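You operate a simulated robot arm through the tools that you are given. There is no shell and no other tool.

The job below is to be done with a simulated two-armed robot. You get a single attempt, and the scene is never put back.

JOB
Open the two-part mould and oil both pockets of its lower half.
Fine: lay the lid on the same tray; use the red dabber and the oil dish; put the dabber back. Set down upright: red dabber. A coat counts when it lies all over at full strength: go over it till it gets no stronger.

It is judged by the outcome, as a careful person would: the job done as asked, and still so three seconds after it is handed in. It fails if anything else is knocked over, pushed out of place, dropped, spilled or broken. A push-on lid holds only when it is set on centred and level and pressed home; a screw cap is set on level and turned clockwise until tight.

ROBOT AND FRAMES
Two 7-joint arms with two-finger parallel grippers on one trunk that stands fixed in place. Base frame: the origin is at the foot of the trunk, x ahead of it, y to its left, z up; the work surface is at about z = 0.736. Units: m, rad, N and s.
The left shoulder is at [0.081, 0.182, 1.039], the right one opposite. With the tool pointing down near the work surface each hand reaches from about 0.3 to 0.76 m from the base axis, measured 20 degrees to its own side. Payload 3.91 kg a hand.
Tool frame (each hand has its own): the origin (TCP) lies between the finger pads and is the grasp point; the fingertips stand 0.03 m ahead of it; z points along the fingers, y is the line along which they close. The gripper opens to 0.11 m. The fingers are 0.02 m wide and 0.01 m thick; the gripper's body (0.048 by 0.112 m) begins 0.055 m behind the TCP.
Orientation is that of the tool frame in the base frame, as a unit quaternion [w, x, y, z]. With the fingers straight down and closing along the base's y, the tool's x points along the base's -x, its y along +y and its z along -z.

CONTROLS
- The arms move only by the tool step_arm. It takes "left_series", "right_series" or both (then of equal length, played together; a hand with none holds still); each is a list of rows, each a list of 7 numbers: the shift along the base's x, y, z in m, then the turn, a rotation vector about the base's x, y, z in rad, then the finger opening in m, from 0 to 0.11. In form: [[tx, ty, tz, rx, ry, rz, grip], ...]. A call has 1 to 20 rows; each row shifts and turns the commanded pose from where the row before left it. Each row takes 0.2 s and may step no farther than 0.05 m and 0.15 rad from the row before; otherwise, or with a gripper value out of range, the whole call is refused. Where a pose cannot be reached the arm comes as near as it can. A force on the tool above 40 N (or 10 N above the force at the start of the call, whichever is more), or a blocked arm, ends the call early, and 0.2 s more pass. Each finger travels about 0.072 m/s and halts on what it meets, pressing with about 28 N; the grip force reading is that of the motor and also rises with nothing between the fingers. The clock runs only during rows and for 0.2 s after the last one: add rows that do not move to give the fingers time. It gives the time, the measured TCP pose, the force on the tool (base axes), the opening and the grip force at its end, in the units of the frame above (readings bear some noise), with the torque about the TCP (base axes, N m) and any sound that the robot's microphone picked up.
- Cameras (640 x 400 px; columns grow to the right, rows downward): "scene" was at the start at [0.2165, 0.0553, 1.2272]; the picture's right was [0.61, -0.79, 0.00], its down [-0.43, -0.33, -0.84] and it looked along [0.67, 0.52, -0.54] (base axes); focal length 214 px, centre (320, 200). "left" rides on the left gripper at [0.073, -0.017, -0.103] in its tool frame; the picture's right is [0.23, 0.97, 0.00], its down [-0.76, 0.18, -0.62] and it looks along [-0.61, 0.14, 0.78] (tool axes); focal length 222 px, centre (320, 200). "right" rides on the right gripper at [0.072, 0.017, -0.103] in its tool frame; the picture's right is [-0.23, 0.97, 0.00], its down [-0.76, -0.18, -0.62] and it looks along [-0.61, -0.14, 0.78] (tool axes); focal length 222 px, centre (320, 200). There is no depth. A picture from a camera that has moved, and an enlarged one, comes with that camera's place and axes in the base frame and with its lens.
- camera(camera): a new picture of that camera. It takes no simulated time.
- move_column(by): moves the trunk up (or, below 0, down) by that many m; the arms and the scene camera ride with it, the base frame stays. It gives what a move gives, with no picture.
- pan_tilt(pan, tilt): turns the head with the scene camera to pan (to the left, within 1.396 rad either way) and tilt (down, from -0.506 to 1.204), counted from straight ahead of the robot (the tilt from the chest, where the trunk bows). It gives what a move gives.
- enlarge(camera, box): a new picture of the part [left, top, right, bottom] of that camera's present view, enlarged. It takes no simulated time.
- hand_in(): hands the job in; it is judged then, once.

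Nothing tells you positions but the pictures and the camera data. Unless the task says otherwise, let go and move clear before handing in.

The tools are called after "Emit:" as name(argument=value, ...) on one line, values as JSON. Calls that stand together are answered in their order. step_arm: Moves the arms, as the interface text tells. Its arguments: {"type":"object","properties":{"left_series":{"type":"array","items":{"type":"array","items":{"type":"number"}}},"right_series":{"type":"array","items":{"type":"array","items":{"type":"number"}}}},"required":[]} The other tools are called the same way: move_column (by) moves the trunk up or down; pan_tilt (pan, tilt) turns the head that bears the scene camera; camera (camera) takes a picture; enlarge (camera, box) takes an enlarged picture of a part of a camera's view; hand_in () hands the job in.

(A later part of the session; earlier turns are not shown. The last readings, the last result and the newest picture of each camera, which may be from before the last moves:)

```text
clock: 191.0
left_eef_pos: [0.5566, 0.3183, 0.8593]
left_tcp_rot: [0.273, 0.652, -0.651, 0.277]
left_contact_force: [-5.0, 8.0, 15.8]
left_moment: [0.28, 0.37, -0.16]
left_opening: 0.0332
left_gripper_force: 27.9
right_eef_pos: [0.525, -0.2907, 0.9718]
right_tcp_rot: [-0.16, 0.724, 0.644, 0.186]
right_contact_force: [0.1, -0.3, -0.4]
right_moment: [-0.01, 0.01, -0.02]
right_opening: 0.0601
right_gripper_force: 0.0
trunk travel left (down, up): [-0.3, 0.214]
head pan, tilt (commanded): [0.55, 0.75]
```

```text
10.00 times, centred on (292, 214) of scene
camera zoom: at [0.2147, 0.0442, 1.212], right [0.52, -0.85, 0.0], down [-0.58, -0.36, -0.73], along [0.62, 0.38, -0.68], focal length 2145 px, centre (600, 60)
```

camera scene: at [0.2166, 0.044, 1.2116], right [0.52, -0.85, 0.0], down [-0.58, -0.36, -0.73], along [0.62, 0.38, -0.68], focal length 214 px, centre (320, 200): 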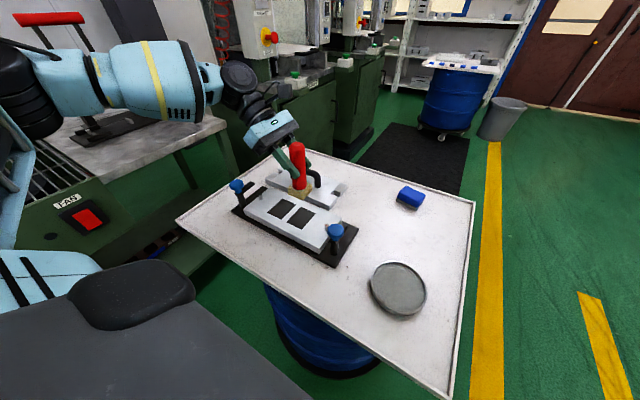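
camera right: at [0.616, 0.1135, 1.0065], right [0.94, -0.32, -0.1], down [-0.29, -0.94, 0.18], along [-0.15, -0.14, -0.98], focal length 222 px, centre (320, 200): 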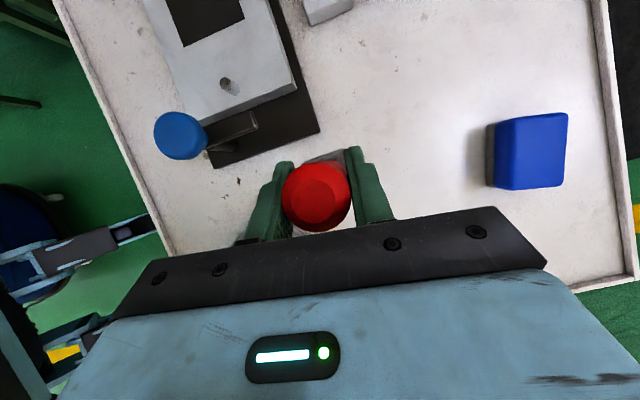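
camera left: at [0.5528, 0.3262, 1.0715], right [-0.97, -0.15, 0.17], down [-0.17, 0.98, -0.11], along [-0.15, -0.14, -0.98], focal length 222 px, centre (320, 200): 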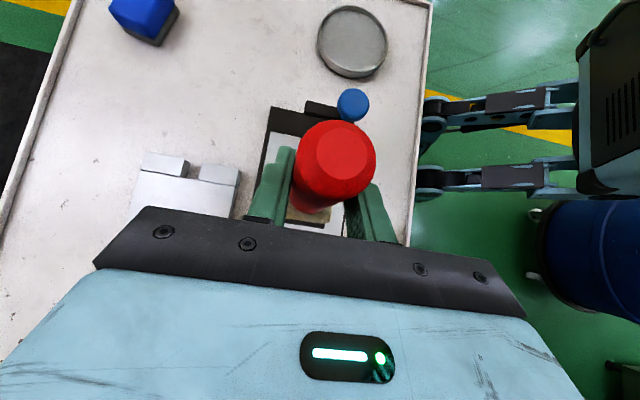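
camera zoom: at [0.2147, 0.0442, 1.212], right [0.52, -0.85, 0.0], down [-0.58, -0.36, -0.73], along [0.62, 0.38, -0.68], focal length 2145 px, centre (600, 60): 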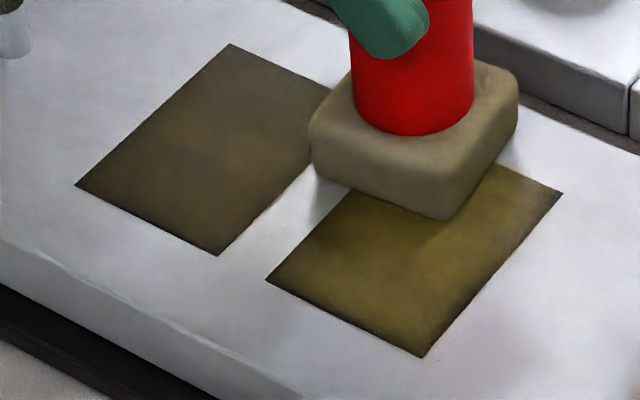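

The nearer pocket is clearly getting stronger. I'll try light dragging strokes along x, which spread more than single stamps.

Emit:
step_arm(left_series=[[0, 0, 0.001, 0, 0, 0, 0.015], [-0.008, 0, 0, 0, 0, 0, 0.015], [-0.008, 0, 0, 0, 0, 0, 0.015], [-0.008, 0, 0, 0, 0, 0, 0.015], [-0.008, 0, 0, 0, 0, 0, 0.015], [-0.008, 0, 0, 0, 0, 0, 0.015], [-0.008, 0, 0, 0, 0, 0, 0.015], [0, 0, 0, 0, 0, 0, 0.015]])

Emit:
enlarge(camera="scene", box=[262, 194, 322, 234])

```text
clock: 192.8
left_eef_pos: [0.5095, 0.3177, 0.8601]
left_tcp_rot: [-0.273, -0.652, 0.652, -0.276]
left_contact_force: [13.9, 0.3, 19.9]
left_moment: [-0.22, -0.77, 0.07]
left_opening: 0.0331
left_gripper_force: 27.4
right_eef_pos: [0.5257, -0.292, 0.9724]
right_tcp_rot: [-0.161, 0.725, 0.644, 0.187]
right_contact_force: [-0.6, 0.1, 0.1]
right_moment: [0.0, -0.01, -0.02]
right_opening: 0.0602
right_gripper_force: 0.1
trunk travel left (down, up): [-0.3, 0.214]
head pan, tilt (commanded): [0.55, 0.75]
```

```text
10.00 times, centred on (292, 214) of scene
camera zoom: at [0.2164, 0.0432, 1.2116], right [0.52, -0.85, 0.0], down [-0.58, -0.36, -0.73], along [0.62, 0.38, -0.68], focal length 2145 px, centre (600, 60)
```

zoom: 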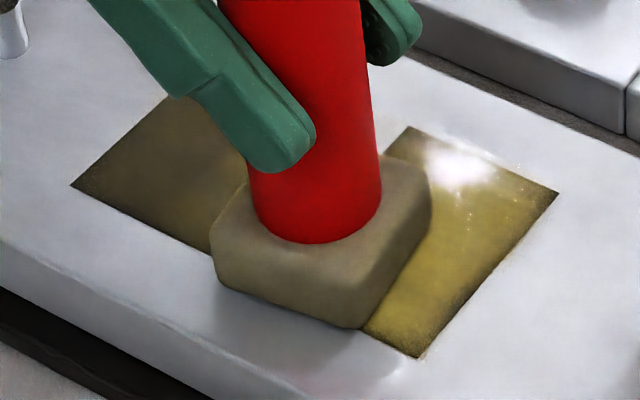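

Dragging works much better: the colour turns bright yellow-olive. I'll continue with strokes across the middle and the −y side of this pocket.

Emit:
step_arm(left_series=[[0, 0, 0.006, 0, 0, 0, 0.015], [0, -0.016, 0, 0, 0, 0, 0.015], [0, 0, -0.006, 0, 0, 0, 0.015], [0.008, 0, 0, 0, 0, 0, 0.015], [0.008, 0, 0, 0, 0, 0, 0.015], [0.008, 0, 0, 0, 0, 0, 0.015], [0.008, 0, 0, 0, 0, 0, 0.015], [0.008, 0, 0, 0, 0, 0, 0.015], [0.008, 0, 0, 0, 0, 0, 0.015], [0, 0, 0.006, 0, 0, 0, 0.015], [0, -0.02, 0, 0, 0, 0, 0.015], [0, 0, -0.006, 0, 0, 0, 0.015], [-0.008, 0, 0, 0, 0, 0, 0.015], [-0.008, 0, 0, 0, 0, 0, 0.015], [-0.008, 0, 0, 0, 0, 0, 0.015], [-0.008, 0, 0, 0, 0, 0, 0.015], [-0.008, 0, 0, 0, 0, 0, 0.015], [-0.008, 0, 0, 0, 0, 0, 0.015], [0, 0, 0.006, 0, 0, 0, 0.015]])

Emit:
enlarge(camera="scene", box=[262, 194, 322, 234])

```text
clock: 196.8
left_eef_pos: [0.5079, 0.2821, 0.8623]
left_tcp_rot: [0.273, 0.653, -0.651, 0.274]
left_contact_force: [0.6, 0.6, -0.7]
left_moment: [0.04, 0.03, -0.02]
left_opening: 0.033
left_gripper_force: 28.1
right_eef_pos: [0.5253, -0.2898, 0.9724]
right_tcp_rot: [-0.16, 0.724, 0.645, 0.186]
right_contact_force: [0.4, -0.6, 0.1]
right_moment: [0.01, 0.0, 0.01]
right_opening: 0.0598
right_gripper_force: 0.0
trunk travel left (down, up): [-0.3, 0.214]
head pan, tilt (commanded): [0.55, 0.75]
```

```text
10.00 times, centred on (292, 214) of scene
camera zoom: at [0.2165, 0.0439, 1.2115], right [0.52, -0.85, 0.0], down [-0.58, -0.36, -0.73], along [0.62, 0.38, -0.68], focal length 2145 px, centre (600, 60)
```

zoom: 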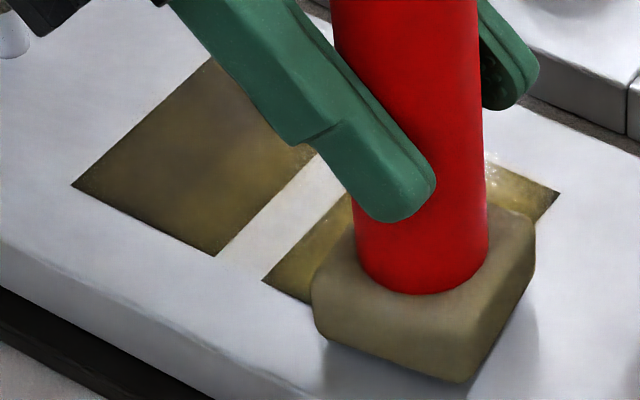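

Emit:
step_arm(left_series=[[0, 0, 0.03, 0, 0, 0, 0.015], [0, 0, 0.03, 0, 0, 0, 0.015], [0, 0, 0.026, 0, 0, 0, 0.015]])

Emit:
enlarge(camera="scene", box=[262, 194, 322, 234])

Emit:
enlarge(camera="scene", box=[260, 130, 340, 190])

```text
clock: 197.6
left_eef_pos: [0.5082, 0.2811, 0.9515]
left_tcp_rot: [0.273, 0.653, -0.651, 0.276]
left_contact_force: [-1.5, 0.2, -2.0]
left_moment: [-0.01, 0.02, -0.03]
left_opening: 0.0333
left_gripper_force: 27.9
right_eef_pos: [0.5252, -0.2913, 0.9725]
right_tcp_rot: [-0.16, 0.725, 0.643, 0.188]
right_contact_force: [-0.2, 0.0, -0.1]
right_moment: [0.0, 0.02, -0.02]
right_opening: 0.0598
right_gripper_force: 0.0
trunk travel left (down, up): [-0.3, 0.214]
head pan, tilt (commanded): [0.55, 0.75]
```

```text
10.00 times, centred on (292, 214) of scene
camera zoom: at [0.2163, 0.0438, 1.2116], right [0.52, -0.85, 0.0], down [-0.58, -0.36, -0.73], along [0.62, 0.38, -0.68], focal length 2145 px, centre (600, 60)
```

zoom: 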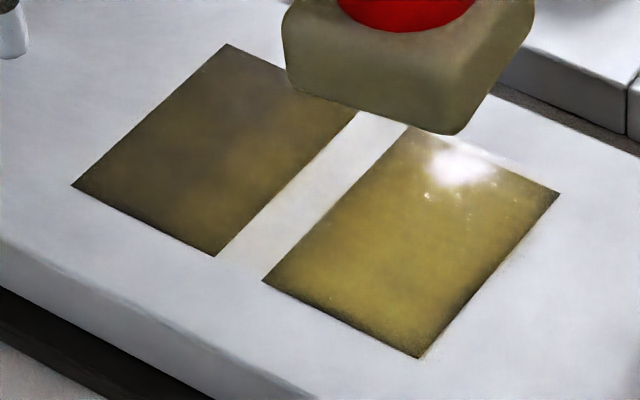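

```text
6.67 times, centred on (300, 160) of scene
camera zoom: at [0.2163, 0.0438, 1.2116], right [0.52, -0.85, 0.0], down [-0.58, -0.36, -0.73], along [0.62, 0.38, -0.68], focal length 1430 px, centre (453, 467)
```

zoom: 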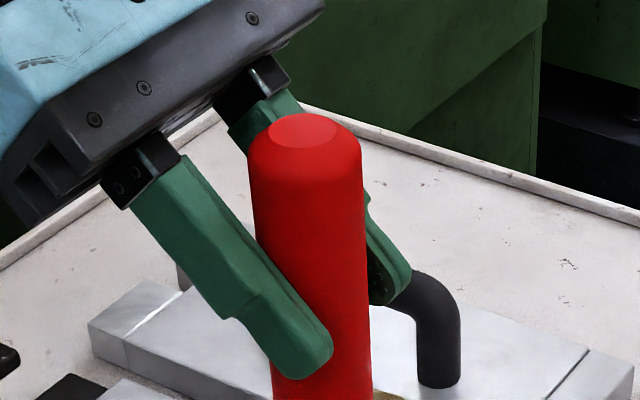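

The nearer pocket is strongly coated; only its rims look a touch weaker. I'll reload and do the far pocket with strokes too.

Emit:
step_arm(left_series=[[-0.0017, -0.0333, 0, 0, 0, 0, 0.015], [-0.0017, -0.0333, 0, 0, 0, 0, 0.015], [-0.0017, -0.0333, 0, 0, 0, 0, 0.015], [-0.0017, -0.0333, 0, 0, 0, 0, 0.015], [-0.0017, -0.0333, 0, 0, 0, 0, 0.015], [-0.0017, -0.0333, 0, 0, 0, 0, 0.015], [-0.0017, -0.0333, 0, 0, 0, 0, 0.015], [-0.0017, -0.0333, 0, 0, 0, 0, 0.015], [0, 0, -0.03, 0, 0, 0, 0.015], [0, 0, -0.03, 0, 0, 0, 0.015], [0, 0, -0.03, 0, 0, 0, 0.015], [0, 0, -0.014, 0, 0, 0, 0.015], [0, 0, -0.004, 0, 0, 0, 0.015], [0, 0, -0.001, 0, 0, 0, 0.015], [0, 0, 0, 0, 0, 0, 0.015]])

```text
clock: 200.8
left_eef_pos: [0.4952, 0.0145, 0.8431]
left_tcp_rot: [0.273, 0.653, -0.651, 0.275]
left_contact_force: [-0.2, -0.2, -1.2]
left_moment: [0.04, 0.0, 0.04]
left_opening: 0.033
left_gripper_force: 27.7
right_eef_pos: [0.5259, -0.2911, 0.9714]
right_tcp_rot: [-0.16, 0.724, 0.644, 0.186]
right_contact_force: [0.2, 0.5, 0.8]
right_moment: [0.01, 0.03, -0.01]
right_opening: 0.0599
right_gripper_force: 0.1
trunk travel left (down, up): [-0.3, 0.214]
head pan, tilt (commanded): [0.55, 0.75]
```

Emit:
step_arm(left_series=[[0, 0, -0.003, 0, 0, 0, 0.015], [0, 0, 0, 0, 0, 0, 0.015], [0, 0, 0, 0, 0, 0, 0.015], [0, 0, 0, 0, 0, 0, 0.015], [0, 0, 0, 0, 0, 0, 0.015], [0, 0, 0.02, 0, 0, 0, 0.015], [0, 0, 0.03, 0, 0, 0, 0.015], [0, 0, 0.03, 0, 0, 0, 0.015], [0, 0, 0.029, 0, 0, 0, 0.015], [0.0015, 0.0375, 0, 0, 0, 0, 0.015], [0.0015, 0.0375, 0, 0, 0, 0, 0.015], [0.0015, 0.0375, 0, 0, 0, 0, 0.015], [0.0015, 0.0375, 0, 0, 0, 0, 0.015], [0.0015, 0.0375, 0, 0, 0, 0, 0.015], [0.0015, 0.0375, 0, 0, 0, 0, 0.015], [0.0015, 0.0375, 0, 0, 0, 0, 0.015], [0.0015, 0.0375, 0, 0, 0, 0, 0.015], [0.0015, 0.0375, 0, 0, 0, 0, 0.015], [0, 0, 0, 0, 0, 0, 0.015]])

Emit:
enlarge(camera="scene", box=[240, 140, 340, 240])

```text
clock: 204.8
left_eef_pos: [0.5108, 0.3512, 0.9468]
left_tcp_rot: [0.272, 0.654, -0.65, 0.276]
left_contact_force: [0.5, 0.8, -0.9]
left_moment: [0.03, 0.02, 0.03]
left_opening: 0.0331
left_gripper_force: 28.3
right_eef_pos: [0.5263, -0.2913, 0.9721]
right_tcp_rot: [-0.161, 0.724, 0.644, 0.186]
right_contact_force: [0.2, -0.3, -0.1]
right_moment: [0.03, -0.03, 0.03]
right_opening: 0.0598
right_gripper_force: 0.0
trunk travel left (down, up): [-0.3, 0.214]
head pan, tilt (commanded): [0.55, 0.75]
```

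```text
4.00 times, centred on (290, 190) of scene
camera zoom: at [0.2166, 0.0438, 1.2116], right [0.52, -0.85, 0.0], down [-0.58, -0.36, -0.73], along [0.62, 0.38, -0.68], focal length 858 px, centre (440, 240)
```

zoom: 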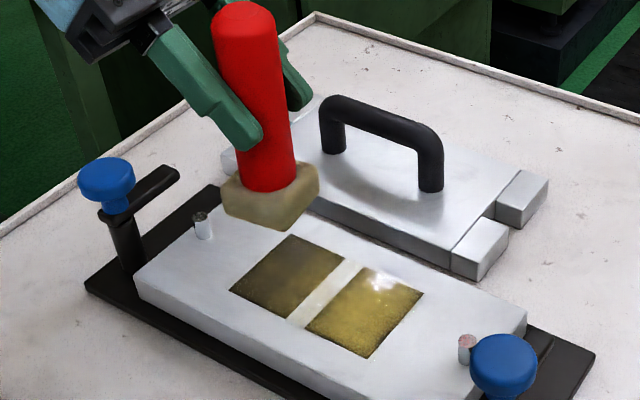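

Emit:
step_arm(left_series=[[0, 0, -0.03, 0, 0, 0, 0.015], [0, 0, -0.03, 0, 0, 0, 0.015], [0, 0, -0.02, 0, 0, 0, 0.015], [0, 0, -0.004, 0, 0, 0, 0.015], [0, 0, 0, 0, 0, 0, 0.015], [0, 0, 0, 0, 0, 0, 0.015]])

```text
clock: 206.2
left_eef_pos: [0.5102, 0.3529, 0.8643]
left_tcp_rot: [0.273, 0.653, -0.651, 0.276]
left_contact_force: [0.1, -0.1, -0.6]
left_moment: [-0.01, 0.0, 0.01]
left_opening: 0.0329
left_gripper_force: 27.9
right_eef_pos: [0.5252, -0.2913, 0.972]
right_tcp_rot: [-0.16, 0.725, 0.644, 0.186]
right_contact_force: [0.2, -0.3, 0.9]
right_moment: [-0.03, 0.02, 0.01]
right_opening: 0.06
right_gripper_force: 0.2
trunk travel left (down, up): [-0.3, 0.214]
head pan, tilt (commanded): [0.55, 0.75]
```

Emit:
step_arm(left_series=[[0, 0, -0.0055, 0, 0, 0, 0.015], [0, 0, 0, 0, 0, 0, 0.015], [0.008, 0, 0, 0, 0, 0, 0.015], [0.008, 0, 0, 0, 0, 0, 0.015], [0.008, 0, 0, 0, 0, 0, 0.015], [0.008, 0, 0, 0, 0, 0, 0.015], [0.008, 0, 0, 0, 0, 0, 0.015], [0.008, 0, 0, 0, 0, 0, 0.015], [0, 0, 0.006, 0, 0, 0, 0.015], [0, 0.016, 0, 0, 0, 0, 0.015], [0, 0, -0.006, 0, 0, 0, 0.015], [0, 0, 0, 0, 0, 0, 0.015], [-0.008, 0, 0, 0, 0, 0, 0.015], [-0.008, 0, 0, 0, 0, 0, 0.015], [-0.008, 0, 0, 0, 0, 0, 0.015], [-0.008, 0, 0, 0, 0, 0, 0.015], [-0.008, 0, 0, 0, 0, 0, 0.015], [-0.008, 0, 0, 0, 0, 0, 0.015], [0, 0, 0, 0, 0, 0, 0.015]])

Emit:
enlarge(camera="scene", box=[262, 184, 322, 234])

```text
clock: 210.2
left_eef_pos: [0.5108, 0.3678, 0.859]
left_tcp_rot: [0.272, 0.653, -0.651, 0.277]
left_contact_force: [11.2, 1.0, 14.8]
left_moment: [-0.26, -0.56, 0.17]
left_opening: 0.0333
left_gripper_force: 28.4
right_eef_pos: [0.5261, -0.2919, 0.9727]
right_tcp_rot: [-0.16, 0.724, 0.644, 0.187]
right_contact_force: [-0.3, -0.6, -0.3]
right_moment: [0.03, 0.0, 0.03]
right_opening: 0.0599
right_gripper_force: 0.1
trunk travel left (down, up): [-0.3, 0.214]
head pan, tilt (commanded): [0.55, 0.75]
```

```text
8.00 times, centred on (292, 209) of scene
camera zoom: at [0.2165, 0.0435, 1.2116], right [0.52, -0.85, 0.0], down [-0.58, -0.36, -0.73], along [0.62, 0.38, -0.68], focal length 1716 px, centre (544, 128)
```

zoom: 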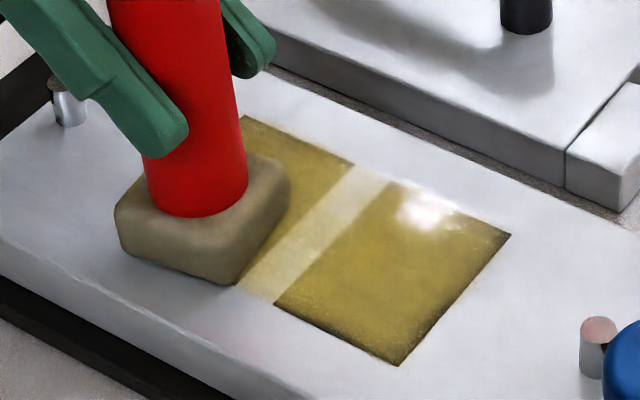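

Very effective. Now the outer side of the far pocket, with a little more travel past both ends.

Emit:
step_arm(left_series=[[0, 0, 0.006, 0, 0, 0, 0.015], [-0.006, 0.014, 0, 0, 0, 0, 0.015], [0, 0, -0.006, 0, 0, 0, 0.015], [0.009, 0, 0, 0, 0, 0, 0.015], [0.009, 0, 0, 0, 0, 0, 0.015], [0.009, 0, 0, 0, 0, 0, 0.015], [0.009, 0, 0, 0, 0, 0, 0.015], [0.009, 0, 0, 0, 0, 0, 0.015], [0.009, 0, 0, 0, 0, 0, 0.015], [0.006, 0, 0, 0, 0, 0, 0.015], [0, 0, 0.006, 0, 0, 0, 0.015], [0, -0.024, 0, 0, 0, 0, 0.015], [0, 0, -0.006, 0, 0, 0, 0.015], [-0.009, 0, 0, 0, 0, 0, 0.015], [-0.009, 0, 0, 0, 0, 0, 0.015], [-0.009, 0, 0, 0, 0, 0, 0.015], [-0.009, 0, 0, 0, 0, 0, 0.015], [-0.009, 0, 0, 0, 0, 0, 0.015], [-0.009, 0, 0, 0, 0, 0, 0.015], [-0.006, 0, 0, 0, 0, 0, 0.015]])

Emit:
enlarge(camera="scene", box=[262, 184, 322, 234])

```text
clock: 214.4
left_eef_pos: [0.504, 0.3584, 0.8584]
left_tcp_rot: [0.272, 0.653, -0.65, 0.276]
left_contact_force: [-0.4, -0.4, -0.1]
left_moment: [0.03, 0.02, -0.02]
left_opening: 0.0333
left_gripper_force: 27.6
right_eef_pos: [0.526, -0.2917, 0.9718]
right_tcp_rot: [-0.16, 0.725, 0.644, 0.186]
right_contact_force: [-0.5, -0.3, 0.3]
right_moment: [0.0, 0.02, -0.02]
right_opening: 0.0599
right_gripper_force: 0.0
trunk travel left (down, up): [-0.3, 0.214]
head pan, tilt (commanded): [0.55, 0.75]
```

```text
8.00 times, centred on (292, 209) of scene
camera zoom: at [0.2165, 0.0441, 1.2116], right [0.52, -0.85, 0.0], down [-0.58, -0.36, -0.73], along [0.62, 0.38, -0.68], focal length 1716 px, centre (544, 128)
```

zoom: 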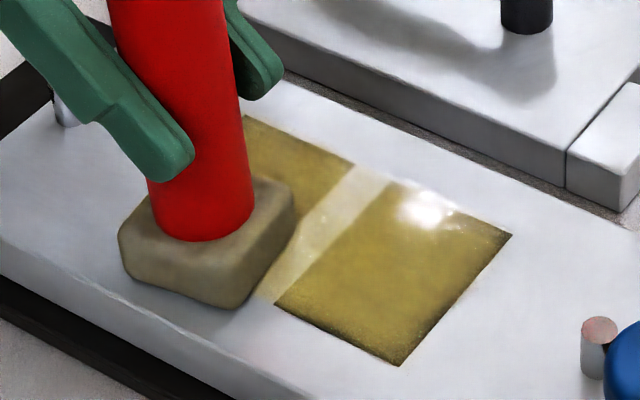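

The pad lost contact at the end of that stroke; I'll feel for the surface again.

Emit:
step_arm(left_series=[[0, 0, -0.0015, 0, 0, 0, 0.015], [0, 0, 0, 0, 0, 0, 0.015]])

Emit:
enlarge(camera="left", box=[200, 100, 440, 260])

```text
clock: 215.0
left_eef_pos: [0.502, 0.3596, 0.8595]
left_tcp_rot: [0.273, 0.652, -0.651, 0.276]
left_contact_force: [-1.2, 3.8, 7.5]
left_moment: [0.16, 0.24, -0.05]
left_opening: 0.0332
left_gripper_force: 27.5
right_eef_pos: [0.5258, -0.2914, 0.9726]
right_tcp_rot: [-0.159, 0.725, 0.644, 0.186]
right_contact_force: [0.6, -0.4, 0.0]
right_moment: [-0.01, -0.07, 0.02]
right_opening: 0.0599
right_gripper_force: 0.1
trunk travel left (down, up): [-0.3, 0.214]
head pan, tilt (commanded): [0.55, 0.75]
```

```text
2.50 times, centred on (320, 180) of left
camera zoom: at [0.5202, 0.3834, 0.9819], right [-0.97, -0.16, 0.16], down [-0.18, 0.98, -0.11], along [-0.14, -0.14, -0.98], focal length 555 px, centre (320, 250)
```

zoom: 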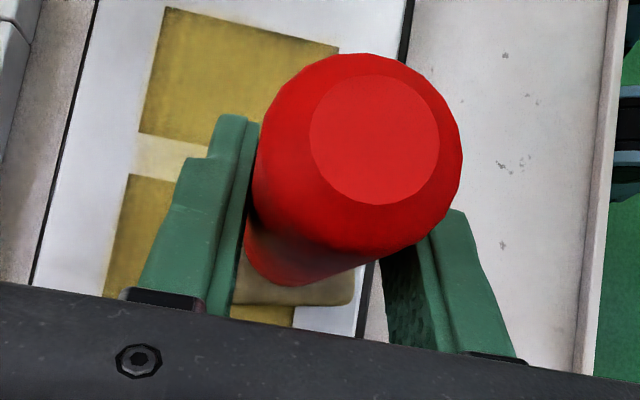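

Emit:
step_arm(left_series=[[0.009, 0, 0, 0, 0, 0, 0.015], [0.009, 0, 0, 0, 0, 0, 0.015], [0.009, 0, 0, 0, 0, 0, 0.015], [0.009, 0, 0, 0, 0, 0, 0.015], [0.009, 0, 0, 0, 0, 0, 0.015], [0.009, 0, 0, 0, 0, 0, 0.015], [0.006, 0, 0, 0, 0, 0, 0.015], [0, 0, 0.006, 0, 0, 0, 0.015], [0, 0.022, 0, 0, 0, 0, 0.015], [0, 0, -0.0065, 0, 0, 0, 0.015], [0, 0, 0, 0, 0, 0, 0.015], [-0.009, 0, 0, 0, 0, 0, 0.015], [-0.009, 0, 0, 0, 0, 0, 0.015], [-0.009, 0, 0, 0, 0, 0, 0.015], [-0.009, 0, 0, 0, 0, 0, 0.015], [-0.009, 0, 0, 0, 0, 0, 0.015], [-0.009, 0, 0, 0, 0, 0, 0.015], [-0.007, 0, 0, 0, 0, 0, 0.015]])

Emit:
step_arm(left_series=[[0, 0, 0.01, 0, 0, 0, 0.015], [0, 0, 0.03, 0, 0, 0, 0.015], [0, 0, 0.03, 0, 0, 0, 0.015], [0, 0, 0.02, 0, 0, 0, 0.015], [0, 0, 0, 0, 0, 0, 0.015]])

Emit:
enlarge(camera="scene", box=[262, 194, 322, 234])

Emit:
enlarge(camera="scene", box=[240, 120, 330, 200])

```text
clock: 218.8
left_eef_pos: [0.5045, 0.3791, 0.8578]
left_tcp_rot: [0.271, 0.652, -0.651, 0.278]
left_contact_force: [16.6, 0.8, 23.5]
left_moment: [-0.01, -0.95, 0.08]
left_opening: 0.0333
left_gripper_force: 27.6
right_eef_pos: [0.5253, -0.2924, 0.9717]
right_tcp_rot: [-0.162, 0.724, 0.644, 0.187]
right_contact_force: [-0.1, -0.4, -0.1]
right_moment: [0.0, 0.0, -0.01]
right_opening: 0.0601
right_gripper_force: 0.0
trunk travel left (down, up): [-0.3, 0.214]
head pan, tilt (commanded): [0.55, 0.75]
```

```text
clock: 220.0
left_eef_pos: [0.5007, 0.3823, 0.9455]
left_tcp_rot: [0.273, 0.653, -0.651, 0.275]
left_contact_force: [0.5, 0.4, -1.1]
left_moment: [0.0, 0.01, -0.04]
left_opening: 0.033
left_gripper_force: 28.1
right_eef_pos: [0.5254, -0.2911, 0.9721]
right_tcp_rot: [-0.16, 0.725, 0.644, 0.186]
right_contact_force: [-0.3, 0.0, 0.1]
right_moment: [0.04, 0.03, 0.02]
right_opening: 0.0599
right_gripper_force: 0.0
trunk travel left (down, up): [-0.3, 0.214]
head pan, tilt (commanded): [0.55, 0.75]
```

```text
10.00 times, centred on (292, 214) of scene
camera zoom: at [0.2166, 0.0442, 1.2115], right [0.52, -0.85, 0.0], down [-0.58, -0.36, -0.73], along [0.62, 0.38, -0.68], focal length 2145 px, centre (600, 60)
```

zoom: 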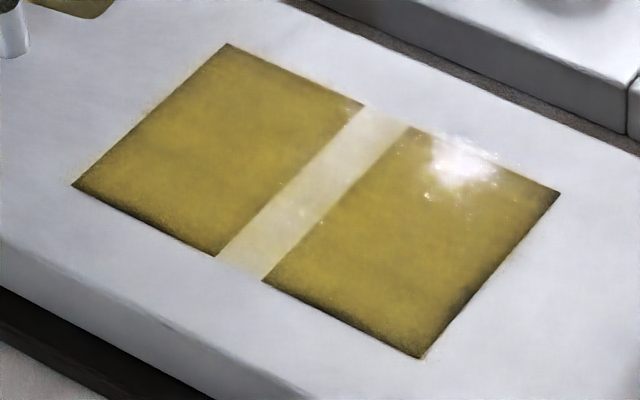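

```text
5.00 times, centred on (285, 160) of scene
camera zoom: at [0.2166, 0.0442, 1.2115], right [0.52, -0.85, 0.0], down [-0.58, -0.36, -0.73], along [0.62, 0.38, -0.68], focal length 1072 px, centre (495, 400)
```

zoom: 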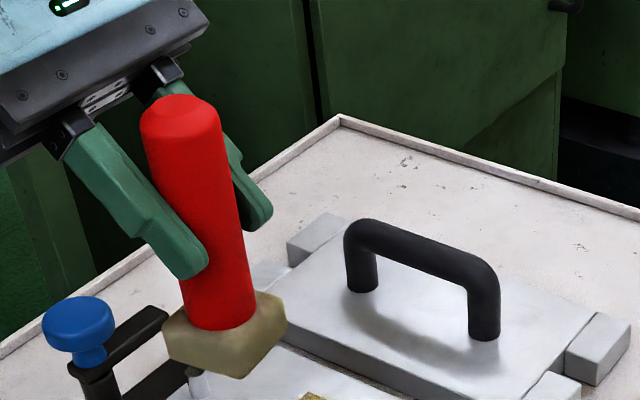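

Both pockets are bright now; the −x rims of both and the −y rim of the nearer pocket are still a bit darker. I'll work these rims with short strokes, beginning with the −x end of the far pocket.

Emit:
step_arm(left_series=[[-0.002, 0.002, -0.03, 0, 0, 0, 0.015], [0, 0, -0.03, 0, 0, 0, 0.015], [0, 0, -0.018, 0, 0, 0, 0.015], [0, 0, -0.003, 0, 0, 0, 0.015], [0, 0, 0, 0, 0, 0, 0.015], [0, 0, 0, 0, 0, 0, 0.015]])

```text
clock: 221.4
left_eef_pos: [0.4997, 0.3834, 0.8644]
left_tcp_rot: [0.272, 0.653, -0.651, 0.274]
left_contact_force: [-1.0, -0.3, -1.7]
left_moment: [0.05, 0.01, -0.01]
left_opening: 0.0329
left_gripper_force: 28.1
right_eef_pos: [0.5273, -0.2908, 0.9707]
right_tcp_rot: [-0.16, 0.725, 0.644, 0.186]
right_contact_force: [0.2, -0.3, -1.2]
right_moment: [0.0, -0.02, 0.01]
right_opening: 0.0601
right_gripper_force: 0.0
trunk travel left (down, up): [-0.3, 0.214]
head pan, tilt (commanded): [0.55, 0.75]
```

Emit:
step_arm(left_series=[[0, 0, -0.006, 0, 0, 0, 0.015], [0, 0, 0, 0, 0, 0, 0.015], [0.008, 0, 0, 0, 0, 0, 0.015], [0.008, 0, 0, 0, 0, 0, 0.015], [-0.008, 0, 0, 0, 0, 0, 0.015], [-0.008, 0, 0, 0, 0, 0, 0.015], [0, 0, 0.006, 0, 0, 0, 0.015], [0, -0.016, 0, 0, 0, 0, 0.015], [0, 0, -0.006, 0, 0, 0, 0.015], [0.008, 0, 0, 0, 0, 0, 0.015], [0.008, 0, 0, 0, 0, 0, 0.015], [-0.008, 0, 0, 0, 0, 0, 0.015], [-0.008, 0, 0, 0, 0, 0, 0.015], [0, 0, 0.006, 0, 0, 0, 0.015], [0, -0.016, 0, 0, 0, 0, 0.015], [0, 0, -0.006, 0, 0, 0, 0.015], [0.008, 0, 0, 0, 0, 0, 0.015], [0.008, 0, 0, 0, 0, 0, 0.015], [-0.008, 0, 0, 0, 0, 0, 0.015], [-0.008, 0, 0, 0, 0, 0, 0.015]])

Emit:
enlarge(camera="scene", box=[262, 194, 322, 234])

```text
clock: 225.6
left_eef_pos: [0.5012, 0.3512, 0.8586]
left_tcp_rot: [0.273, 0.653, -0.651, 0.275]
left_contact_force: [0.5, 0.7, -0.1]
left_moment: [-0.02, 0.0, 0.01]
left_opening: 0.033
left_gripper_force: 27.6
right_eef_pos: [0.525, -0.2909, 0.9713]
right_tcp_rot: [-0.16, 0.725, 0.644, 0.186]
right_contact_force: [0.3, 0.3, 0.5]
right_moment: [0.0, -0.05, 0.0]
right_opening: 0.0601
right_gripper_force: 0.1
trunk travel left (down, up): [-0.3, 0.214]
head pan, tilt (commanded): [0.55, 0.75]
```

```text
10.00 times, centred on (292, 214) of scene
camera zoom: at [0.2165, 0.0441, 1.2116], right [0.52, -0.85, 0.0], down [-0.58, -0.36, -0.73], along [0.62, 0.38, -0.68], focal length 2145 px, centre (600, 60)
```

zoom: 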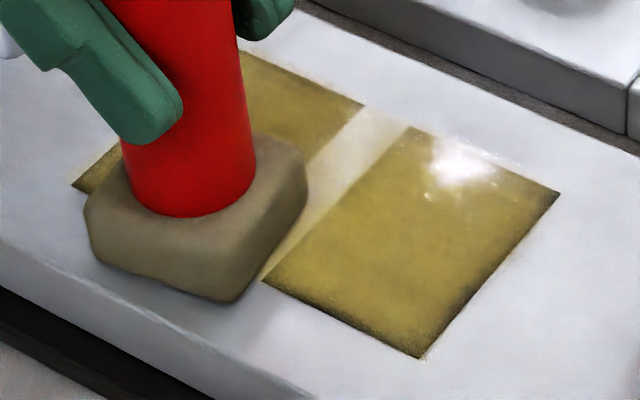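

Emit:
step_arm(left_series=[[0, 0, -0.0015, 0, 0, 0, 0.015], [0.008, 0, 0, 0, 0, 0, 0.015], [0.008, 0, 0, 0, 0, 0, 0.015], [-0.008, 0, 0, 0, 0, 0, 0.015], [-0.008, 0, 0, 0, 0, 0, 0.015], [0, 0, 0.006, 0, 0, 0, 0.015], [0, -0.033, 0, 0, 0, 0, 0.015], [0, 0, -0.006, 0, 0, 0, 0.015], [0.008, 0, 0, 0, 0, 0, 0.015], [0.008, 0, 0, 0, 0, 0, 0.015], [-0.008, 0, 0, 0, 0, 0, 0.015], [-0.008, 0, 0, 0, 0, 0, 0.015], [0, 0, 0.006, 0, 0, 0, 0.015], [0, -0.018, 0, 0, 0, 0, 0.015], [0, 0, -0.006, 0, 0, 0, 0.015], [0.008, 0, 0, 0, 0, 0, 0.015], [0.008, 0, 0, 0, 0, 0, 0.015], [-0.008, 0, 0, 0, 0, 0, 0.015], [-0.008, 0, 0, 0, 0, 0, 0.015], [0, 0, 0, 0, 0, 0, 0.015]])

Emit:
enlarge(camera="scene", box=[262, 194, 322, 234])

```text
clock: 229.8
left_eef_pos: [0.5007, 0.2991, 0.8586]
left_tcp_rot: [0.272, 0.653, -0.65, 0.277]
left_contact_force: [9.6, 1.1, 13.6]
left_moment: [-0.07, -0.49, 0.04]
left_opening: 0.0332
left_gripper_force: 28.0
right_eef_pos: [0.5245, -0.2906, 0.9733]
right_tcp_rot: [-0.161, 0.724, 0.644, 0.187]
right_contact_force: [0.2, 0.3, 0.2]
right_moment: [0.0, -0.03, -0.03]
right_opening: 0.0599
right_gripper_force: 0.1
trunk travel left (down, up): [-0.3, 0.214]
head pan, tilt (commanded): [0.55, 0.75]
```

```text
10.00 times, centred on (292, 214) of scene
camera zoom: at [0.2164, 0.0436, 1.2117], right [0.52, -0.85, 0.0], down [-0.58, -0.36, -0.73], along [0.62, 0.38, -0.68], focal length 2145 px, centre (600, 60)
```

zoom: 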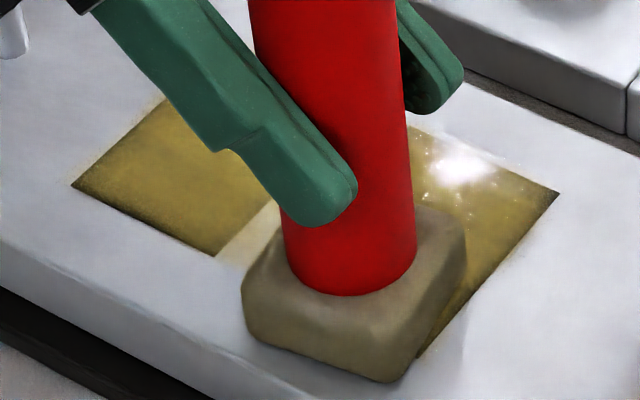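

Emit:
step_arm(left_series=[[0, 0, 0.006, 0, 0, 0, 0.015], [0, -0.018, 0, 0, 0, 0, 0.015], [0, 0, -0.006, 0, 0, 0, 0.015], [0.009, 0, 0, 0, 0, 0, 0.015], [0.009, 0, 0, 0, 0, 0, 0.015], [0.009, 0, 0, 0, 0, 0, 0.015], [0.009, 0, 0, 0, 0, 0, 0.015], [0.009, 0, 0, 0, 0, 0, 0.015], [0.009, 0, 0, 0, 0, 0, 0.015], [0.008, 0, 0, 0, 0, 0, 0.015], [0, 0, 0.006, 0, 0, 0, 0.015], [0, -0.008, 0, 0, 0, 0, 0.015], [0, 0, -0.006, 0, 0, 0, 0.015], [-0.009, 0, 0, 0, 0, 0, 0.015], [-0.009, 0, 0, 0, 0, 0, 0.015], [-0.009, 0, 0, 0, 0, 0, 0.015], [-0.009, 0, 0, 0, 0, 0, 0.015], [-0.009, 0, 0, 0, 0, 0, 0.015], [-0.009, 0, 0, 0, 0, 0, 0.015], [-0.008, 0, 0, 0, 0, 0, 0.015]])

Emit:
step_arm(left_series=[[0, 0, 0.01, 0, 0, 0, 0.015], [0, 0, 0.03, 0, 0, 0, 0.015], [0, 0, 0.03, 0, 0, 0, 0.015], [0, 0, 0.022, 0, 0, 0, 0.015], [0, 0, 0, 0, 0, 0, 0.015]])

Emit:
enlarge(camera="scene", box=[262, 194, 322, 234])

```text
clock: 234.0
left_eef_pos: [0.5035, 0.2726, 0.8584]
left_tcp_rot: [0.271, 0.653, -0.65, 0.279]
left_contact_force: [11.2, 2.7, 15.2]
left_moment: [0.17, -0.58, 0.03]
left_opening: 0.0334
left_gripper_force: 28.1
right_eef_pos: [0.527, -0.2915, 0.9714]
right_tcp_rot: [-0.16, 0.725, 0.644, 0.187]
right_contact_force: [-0.1, -1.0, 0.4]
right_moment: [0.01, 0.01, 0.01]
right_opening: 0.0598
right_gripper_force: 0.1
trunk travel left (down, up): [-0.3, 0.214]
head pan, tilt (commanded): [0.55, 0.75]
```

```text
clock: 235.2
left_eef_pos: [0.4994, 0.2721, 0.9473]
left_tcp_rot: [0.273, 0.653, -0.65, 0.275]
left_contact_force: [-0.9, 0.3, -0.8]
left_moment: [0.01, 0.02, 0.01]
left_opening: 0.0331
left_gripper_force: 28.1
right_eef_pos: [0.5263, -0.2901, 0.9721]
right_tcp_rot: [-0.16, 0.725, 0.644, 0.186]
right_contact_force: [0.9, 0.3, -1.3]
right_moment: [0.03, 0.0, -0.02]
right_opening: 0.0602
right_gripper_force: 0.0
trunk travel left (down, up): [-0.3, 0.214]
head pan, tilt (commanded): [0.55, 0.75]
```

```text
10.00 times, centred on (292, 214) of scene
camera zoom: at [0.2166, 0.0442, 1.2115], right [0.52, -0.85, 0.0], down [-0.58, -0.36, -0.73], along [0.62, 0.38, -0.68], focal length 2145 px, centre (600, 60)
```

zoom: 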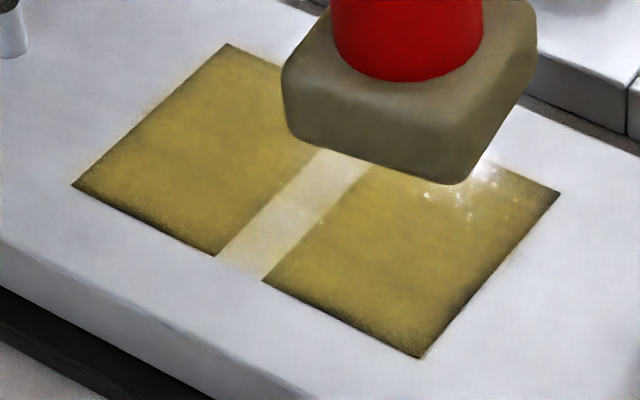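

Rims have improved but I want a straight-down look. I'll move the hand toward +y so its camera views both pockets.

Emit:
step_arm(left_series=[[0.005, 0.03, 0.01, 0, 0, 0, 0.015], [0.005, 0.03, 0.01, 0, 0, 0, 0.015], [0.005, 0.03, 0.01, 0, 0, 0, 0.015], [0.005, 0.03, 0, 0, 0, 0, 0.015], [0, 0.03, 0, 0, 0, 0, 0.015], [0, 0.03, 0, 0, 0, 0, 0.015], [0, 0, 0, 0, 0, 0, 0.015]])

Emit:
camera(camera="left")

Emit:
enlarge(camera="left", box=[240, 80, 400, 200])

```text
clock: 236.8
left_eef_pos: [0.5169, 0.452, 0.9801]
left_tcp_rot: [0.273, 0.653, -0.65, 0.276]
left_contact_force: [0.8, 0.8, -0.6]
left_moment: [-0.01, 0.04, 0.0]
left_opening: 0.0332
left_gripper_force: 28.4
right_eef_pos: [0.5268, -0.2908, 0.9721]
right_tcp_rot: [-0.16, 0.725, 0.644, 0.187]
right_contact_force: [0.5, -0.6, 0.2]
right_moment: [-0.01, -0.03, 0.01]
right_opening: 0.0599
right_gripper_force: 0.0
trunk travel left (down, up): [-0.3, 0.214]
head pan, tilt (commanded): [0.55, 0.75]
```

```text
taken
camera left: at [0.5348, 0.4757, 1.1037], right [-0.97, -0.16, 0.16], down [-0.18, 0.98, -0.11], along [-0.14, -0.14, -0.98], focal length 222 px, centre (320, 200)
```

left: 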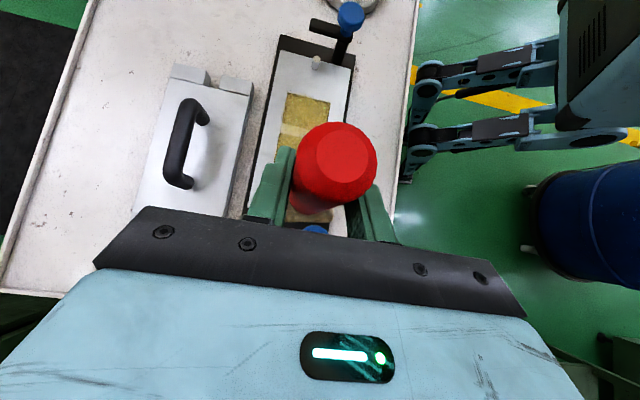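

```text
3.33 times, centred on (320, 140) of left
camera zoom: at [0.5348, 0.4757, 1.1037], right [-0.97, -0.16, 0.16], down [-0.18, 0.98, -0.11], along [-0.14, -0.14, -0.98], focal length 740 px, centre (320, 400)
```

zoom: 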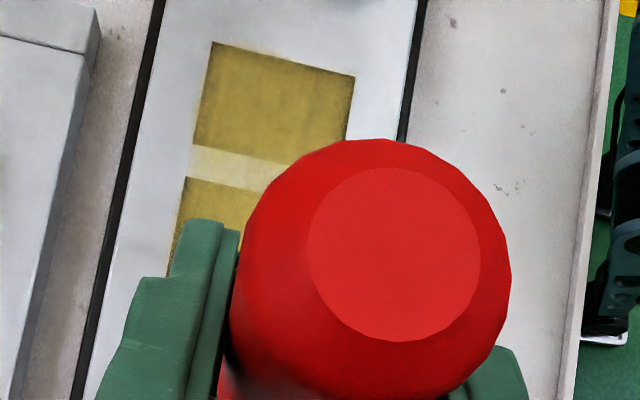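

From above both look good, with only slightly weaker rims. I'll reload and run more strokes along every rim.

Emit:
step_arm(left_series=[[-0.002, -0.0398, 0, 0, 0, 0, 0.015], [-0.002, -0.0398, 0, 0, 0, 0, 0.015], [-0.002, -0.0398, 0, 0, 0, 0, 0.015], [-0.002, -0.0398, 0, 0, 0, 0, 0.015], [-0.002, -0.0398, 0, 0, 0, 0, 0.015], [-0.002, -0.0398, 0, 0, 0, 0, 0.015], [-0.002, -0.0398, 0, 0, 0, 0, 0.015], [-0.002, -0.0398, 0, 0, 0, 0, 0.015], [-0.002, -0.0398, 0, 0, 0, 0, 0.015], [-0.002, -0.0398, 0, 0, 0, 0, 0.015], [-0.002, -0.0398, 0, 0, 0, 0, 0.015], [0, 0, -0.03, 0, 0, 0, 0.015], [0, 0, -0.03, 0, 0, 0, 0.015], [0, 0, -0.03, 0, 0, 0, 0.015], [0, 0, -0.03, 0, 0, 0, 0.015], [0, 0, -0.014, 0, 0, 0, 0.015], [0, 0, -0.002, 0, 0, 0, 0.015], [0, 0, 0, 0, 0, 0, 0.015]])

Emit:
enlarge(camera="scene", box=[340, 210, 460, 330])

```text
clock: 240.6
left_eef_pos: [0.4976, 0.017, 0.8428]
left_tcp_rot: [0.272, 0.653, -0.651, 0.275]
left_contact_force: [0.8, -0.5, -0.7]
left_moment: [0.05, 0.01, 0.02]
left_opening: 0.0331
left_gripper_force: 28.3
right_eef_pos: [0.5258, -0.2913, 0.9713]
right_tcp_rot: [-0.16, 0.724, 0.644, 0.186]
right_contact_force: [0.1, 0.5, -0.9]
right_moment: [0.03, -0.03, -0.03]
right_opening: 0.0601
right_gripper_force: 0.1
trunk travel left (down, up): [-0.3, 0.214]
head pan, tilt (commanded): [0.55, 0.75]
```

```text
3.33 times, centred on (400, 270) of scene
camera zoom: at [0.2165, 0.044, 1.2116], right [0.52, -0.85, 0.0], down [-0.58, -0.36, -0.73], along [0.62, 0.38, -0.68], focal length 715 px, centre (53, -33)
```

zoom: 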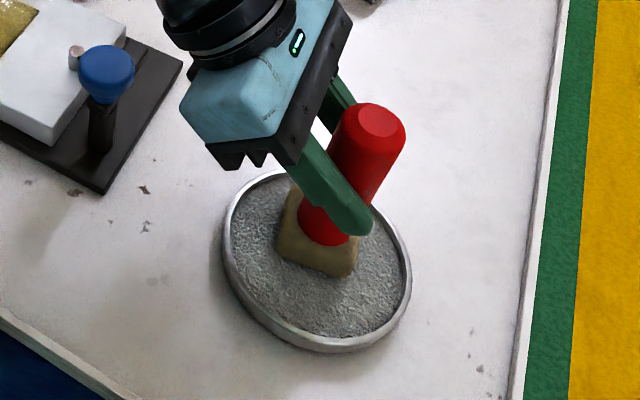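

Emit:
step_arm(left_series=[[0, 0, -0.003, 0, 0, 0, 0.015], [0, 0, 0, 0, 0, 0, 0.015], [0, 0, 0, 0, 0, 0, 0.015], [0, 0, 0, 0, 0, 0, 0.015], [0, 0, 0.02, 0, 0, 0, 0.015], [0, 0, 0.03, 0, 0, 0, 0.015], [0, 0, 0.03, 0, 0, 0, 0.015], [0, 0, 0.03, 0, 0, 0, 0.015], [0.0003, 0.0371, 0, 0, 0, 0, 0.015], [0.0003, 0.0371, 0, 0, 0, 0, 0.015], [0.0003, 0.0371, 0, 0, 0, 0, 0.015], [0.0003, 0.0371, 0, 0, 0, 0, 0.015], [0.0003, 0.0371, 0, 0, 0, 0, 0.015], [0.0003, 0.0371, 0, 0, 0, 0, 0.015], [0.0003, 0.0371, 0, 0, 0, 0, 0.015], [0, 0, -0.03, 0, 0, 0, 0.015], [0, 0, -0.03, 0, 0, 0, 0.015], [0, 0, -0.022, 0, 0, 0, 0.015], [0, 0, 0, 0, 0, 0, 0.015], [0, 0, 0, 0, 0, 0, 0.015]])

```text
clock: 244.8
left_eef_pos: [0.4999, 0.274, 0.8672]
left_tcp_rot: [0.273, 0.653, -0.65, 0.276]
left_contact_force: [-0.4, 0.4, -0.7]
left_moment: [-0.03, 0.03, 0.0]
left_opening: 0.0326
left_gripper_force: 27.3
right_eef_pos: [0.5262, -0.291, 0.9724]
right_tcp_rot: [-0.16, 0.724, 0.644, 0.186]
right_contact_force: [-0.5, -0.3, -1.0]
right_moment: [-0.02, 0.01, 0.0]
right_opening: 0.0599
right_gripper_force: 0.1
trunk travel left (down, up): [-0.3, 0.214]
head pan, tilt (commanded): [0.55, 0.75]
```

Emit:
step_arm(left_series=[[0, 0, -0.006, 0, 0, 0, 0.015], [0, 0, -0.0034, 0, 0, 0, 0.015], [0.009, 0, 0, 0, 0, 0, 0.015], [0.009, 0, 0, 0, 0, 0, 0.015], [0.009, 0, 0, 0, 0, 0, 0.015], [0.009, 0, 0, 0, 0, 0, 0.015], [0.009, 0, 0, 0, 0, 0, 0.015], [0.009, 0, 0, 0, 0, 0, 0.015], [0.009, 0, 0, 0, 0, 0, 0.015], [0, 0, 0.006, 0, 0, 0, 0.015], [0, 0.01, 0, 0, 0, 0, 0.015], [0, 0, -0.006, 0, 0, 0, 0.015], [-0.009, 0, 0, 0, 0, 0, 0.015], [-0.009, 0, 0, 0, 0, 0, 0.015], [-0.009, 0, 0, 0, 0, 0, 0.015], [-0.009, 0, 0, 0, 0, 0, 0.015], [-0.009, 0, 0, 0, 0, 0, 0.015], [-0.009, 0, 0, 0, 0, 0, 0.015], [-0.012, 0, 0, 0, 0, 0, 0.015]])

Emit:
enlarge(camera="scene", box=[262, 194, 322, 234])

```text
clock: 248.8
left_eef_pos: [0.4967, 0.2864, 0.8595]
left_tcp_rot: [0.273, 0.653, -0.651, 0.275]
left_contact_force: [-0.6, -0.3, -0.5]
left_moment: [-0.02, -0.01, -0.02]
left_opening: 0.0327
left_gripper_force: 27.2
right_eef_pos: [0.5264, -0.2925, 0.9723]
right_tcp_rot: [-0.16, 0.724, 0.644, 0.186]
right_contact_force: [0.1, -0.5, 0.1]
right_moment: [0.01, -0.02, 0.0]
right_opening: 0.0598
right_gripper_force: 0.1
trunk travel left (down, up): [-0.3, 0.214]
head pan, tilt (commanded): [0.55, 0.75]
```

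```text
10.00 times, centred on (292, 214) of scene
camera zoom: at [0.2163, 0.0441, 1.2116], right [0.52, -0.85, 0.0], down [-0.58, -0.36, -0.73], along [0.62, 0.38, -0.68], focal length 2145 px, centre (600, 60)
```

zoom: 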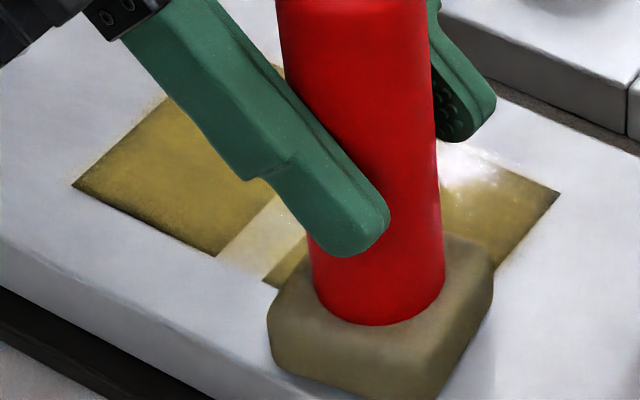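

Emit:
step_arm(left_series=[[0, 0, -0.0015, 0, 0, 0, 0.015], [0, 0, -0.001, 0, 0, 0, 0.015], [0, 0, 0, 0, 0, 0, 0.015]])

```text
clock: 249.6
left_eef_pos: [0.4974, 0.2855, 0.8591]
left_tcp_rot: [0.272, 0.653, -0.651, 0.277]
left_contact_force: [-3.6, 7.5, 20.5]
left_moment: [0.25, 0.57, -0.12]
left_opening: 0.033
left_gripper_force: 27.9
right_eef_pos: [0.5255, -0.2903, 0.9737]
right_tcp_rot: [-0.16, 0.724, 0.645, 0.186]
right_contact_force: [-0.6, 0.4, -0.2]
right_moment: [0.01, 0.0, 0.0]
right_opening: 0.0602
right_gripper_force: 0.0
trunk travel left (down, up): [-0.3, 0.214]
head pan, tilt (commanded): [0.55, 0.75]
```

Emit:
step_arm(left_series=[[0, 0, 0.0006, 0, 0, 0, 0.015], [0.009, 0, 0, 0, 0, 0, 0.015], [0.009, 0, 0, 0, 0, 0, 0.015], [0.009, 0, 0, 0, 0, 0, 0.015], [0.009, 0, 0, 0, 0, 0, 0.015], [0.009, 0, 0, 0, 0, 0, 0.015], [0.009, 0, 0, 0, 0, 0, 0.015], [0.011, 0, 0, 0, 0, 0, 0.015], [0, 0, 0.006, 0, 0, 0, 0.015], [0, -0.012, 0, 0, 0, 0, 0.015], [0, 0, -0.006, 0, 0, 0, 0.015], [-0.009, 0, 0, 0, 0, 0, 0.015], [-0.009, 0, 0, 0, 0, 0, 0.015], [-0.009, 0, 0, 0, 0, 0, 0.015], [-0.009, 0, 0, 0, 0, 0, 0.015], [-0.009, 0, 0, 0, 0, 0, 0.015], [-0.009, 0, 0, 0, 0, 0, 0.015], [-0.011, 0, 0, 0, 0, 0, 0.015]])

Emit:
enlarge(camera="scene", box=[262, 194, 322, 234])

```text
clock: 250.2
left_eef_pos: [0.5008, 0.2854, 0.8578]
left_tcp_rot: [0.279, 0.651, -0.651, 0.274]
left_contact_force: [-12.9, 7.7, 19.1]
left_moment: [0.2, 0.56, -0.08]
left_opening: 0.0332
left_gripper_force: 28.1
right_eef_pos: [0.5254, -0.2907, 0.9716]
right_tcp_rot: [-0.16, 0.724, 0.645, 0.186]
right_contact_force: [0.1, -0.5, 0.0]
right_moment: [0.04, 0.0, 0.03]
right_opening: 0.06
right_gripper_force: 0.1
trunk travel left (down, up): [-0.3, 0.214]
head pan, tilt (commanded): [0.55, 0.75]
stopped in row 2 (left hand): the force on the tool passed its limit at 42 N (the readings are from after the stop); the commanded pose is now the measured one
```

```text
10.00 times, centred on (292, 214) of scene
camera zoom: at [0.2156, 0.044, 1.2117], right [0.52, -0.85, 0.0], down [-0.58, -0.36, -0.73], along [0.62, 0.38, -0.68], focal length 2145 px, centre (600, 60)
```

zoom: 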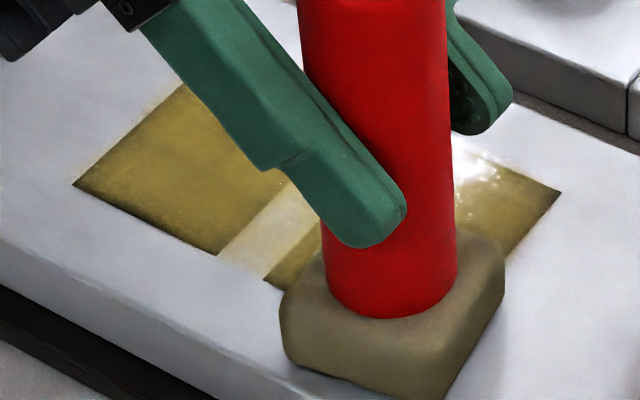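

Pushing in +x digs in when pressed that hard; pulling in −x is smooth. I'll use −x strokes only, with lighter pressure.

Emit:
step_arm(left_series=[[0, 0, 0.0062, -0.003, 0, 0, 0.015], [0.032, -0.005, 0, 0, 0, 0, 0.015], [0.032, -0.005, 0, 0, 0, 0, 0.015], [0, 0, 0, 0, 0, 0, 0.015], [0, 0, -0.004, 0, 0, 0, 0.015], [0, 0, -0.002, 0, 0, 0, 0.015], [-0.009, 0, 0, 0, 0, 0, 0.015], [-0.009, 0, 0, 0, 0, 0, 0.015], [-0.009, 0, 0, 0, 0, 0, 0.015], [-0.009, 0, 0, 0, 0, 0, 0.015], [-0.009, 0, 0, 0, 0, 0, 0.015], [-0.009, 0, 0, 0, 0, 0, 0.015], [-0.009, 0, 0, 0, 0, 0, 0.015], [-0.009, 0, 0, 0, 0, 0, 0.015]])

Emit:
enlarge(camera="scene", box=[262, 194, 322, 234])

```text
clock: 253.2
left_eef_pos: [0.4948, 0.276, 0.8579]
left_tcp_rot: [0.277, 0.651, -0.651, 0.274]
left_contact_force: [10.5, 0.6, 15.8]
left_moment: [-0.29, -0.59, 0.14]
left_opening: 0.0334
left_gripper_force: 27.6
right_eef_pos: [0.5253, -0.2913, 0.9714]
right_tcp_rot: [-0.16, 0.724, 0.644, 0.187]
right_contact_force: [0.0, 0.1, 0.2]
right_moment: [0.02, 0.01, -0.01]
right_opening: 0.06
right_gripper_force: 0.0
trunk travel left (down, up): [-0.3, 0.214]
head pan, tilt (commanded): [0.55, 0.75]
```

```text
10.00 times, centred on (292, 214) of scene
camera zoom: at [0.2166, 0.0435, 1.2116], right [0.52, -0.85, 0.0], down [-0.58, -0.36, -0.73], along [0.62, 0.38, -0.68], focal length 2145 px, centre (600, 60)
```

zoom: 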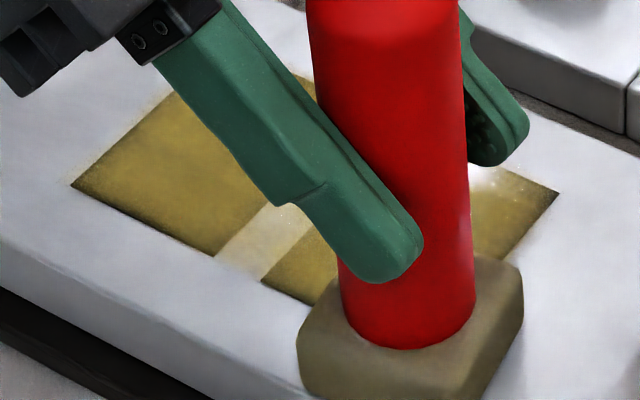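

Emit:
step_arm(left_series=[[0, 0, 0.006, 0, 0, 0, 0.015], [0.036, -0.006, 0, 0, 0, 0, 0.015], [0.036, 0, 0, 0, 0, 0, 0.015], [0, 0, -0.006, 0, 0, 0, 0.015], [-0.012, 0, 0, 0, 0, 0, 0.015], [-0.012, 0, 0, 0, 0, 0, 0.015], [-0.012, 0, 0, 0, 0, 0, 0.015], [-0.012, 0, 0, 0, 0, 0, 0.015], [-0.012, 0, 0, 0, 0, 0, 0.015], [-0.012, 0, 0, 0, 0, 0, 0.015], [0, 0, 0.006, 0, 0, 0, 0.015], [0.036, 0.018, 0, 0, 0, 0, 0.015], [0.036, 0, 0, 0, 0, 0, 0.015], [0, 0, -0.006, 0, 0, 0, 0.015], [-0.012, 0, 0, 0, 0, 0, 0.015], [-0.012, 0, 0, 0, 0, 0, 0.015], [-0.012, 0, 0, 0, 0, 0, 0.015], [-0.012, 0, 0, 0, 0, 0, 0.015], [-0.012, 0, 0, 0, 0, 0, 0.015], [-0.012, 0, 0, 0, 0, 0, 0.015]])

Emit:
enlarge(camera="scene", box=[262, 194, 322, 234])

```text
clock: 257.4
left_eef_pos: [0.4967, 0.2858, 0.859]
left_tcp_rot: [0.276, 0.652, -0.65, 0.276]
left_contact_force: [9.1, 1.0, 12.9]
left_moment: [-0.09, -0.41, 0.07]
left_opening: 0.0331
left_gripper_force: 27.6
right_eef_pos: [0.526, -0.2915, 0.9725]
right_tcp_rot: [-0.161, 0.724, 0.644, 0.186]
right_contact_force: [0.1, -0.1, 0.2]
right_moment: [0.0, -0.01, -0.02]
right_opening: 0.0599
right_gripper_force: 0.0
trunk travel left (down, up): [-0.3, 0.214]
head pan, tilt (commanded): [0.55, 0.75]
```

```text
10.00 times, centred on (292, 214) of scene
camera zoom: at [0.2165, 0.0436, 1.2117], right [0.52, -0.85, 0.0], down [-0.58, -0.36, -0.73], along [0.62, 0.38, -0.68], focal length 2145 px, centre (600, 60)
```

zoom: 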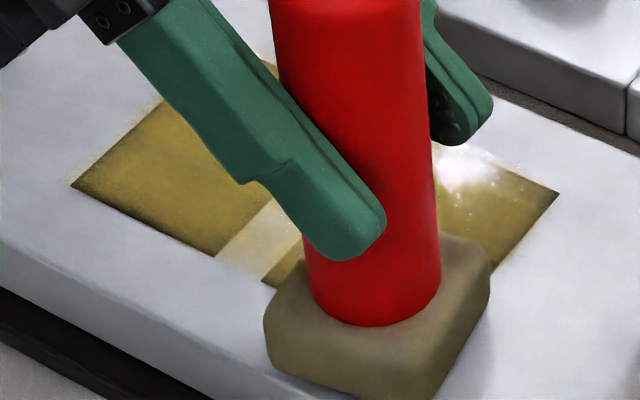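

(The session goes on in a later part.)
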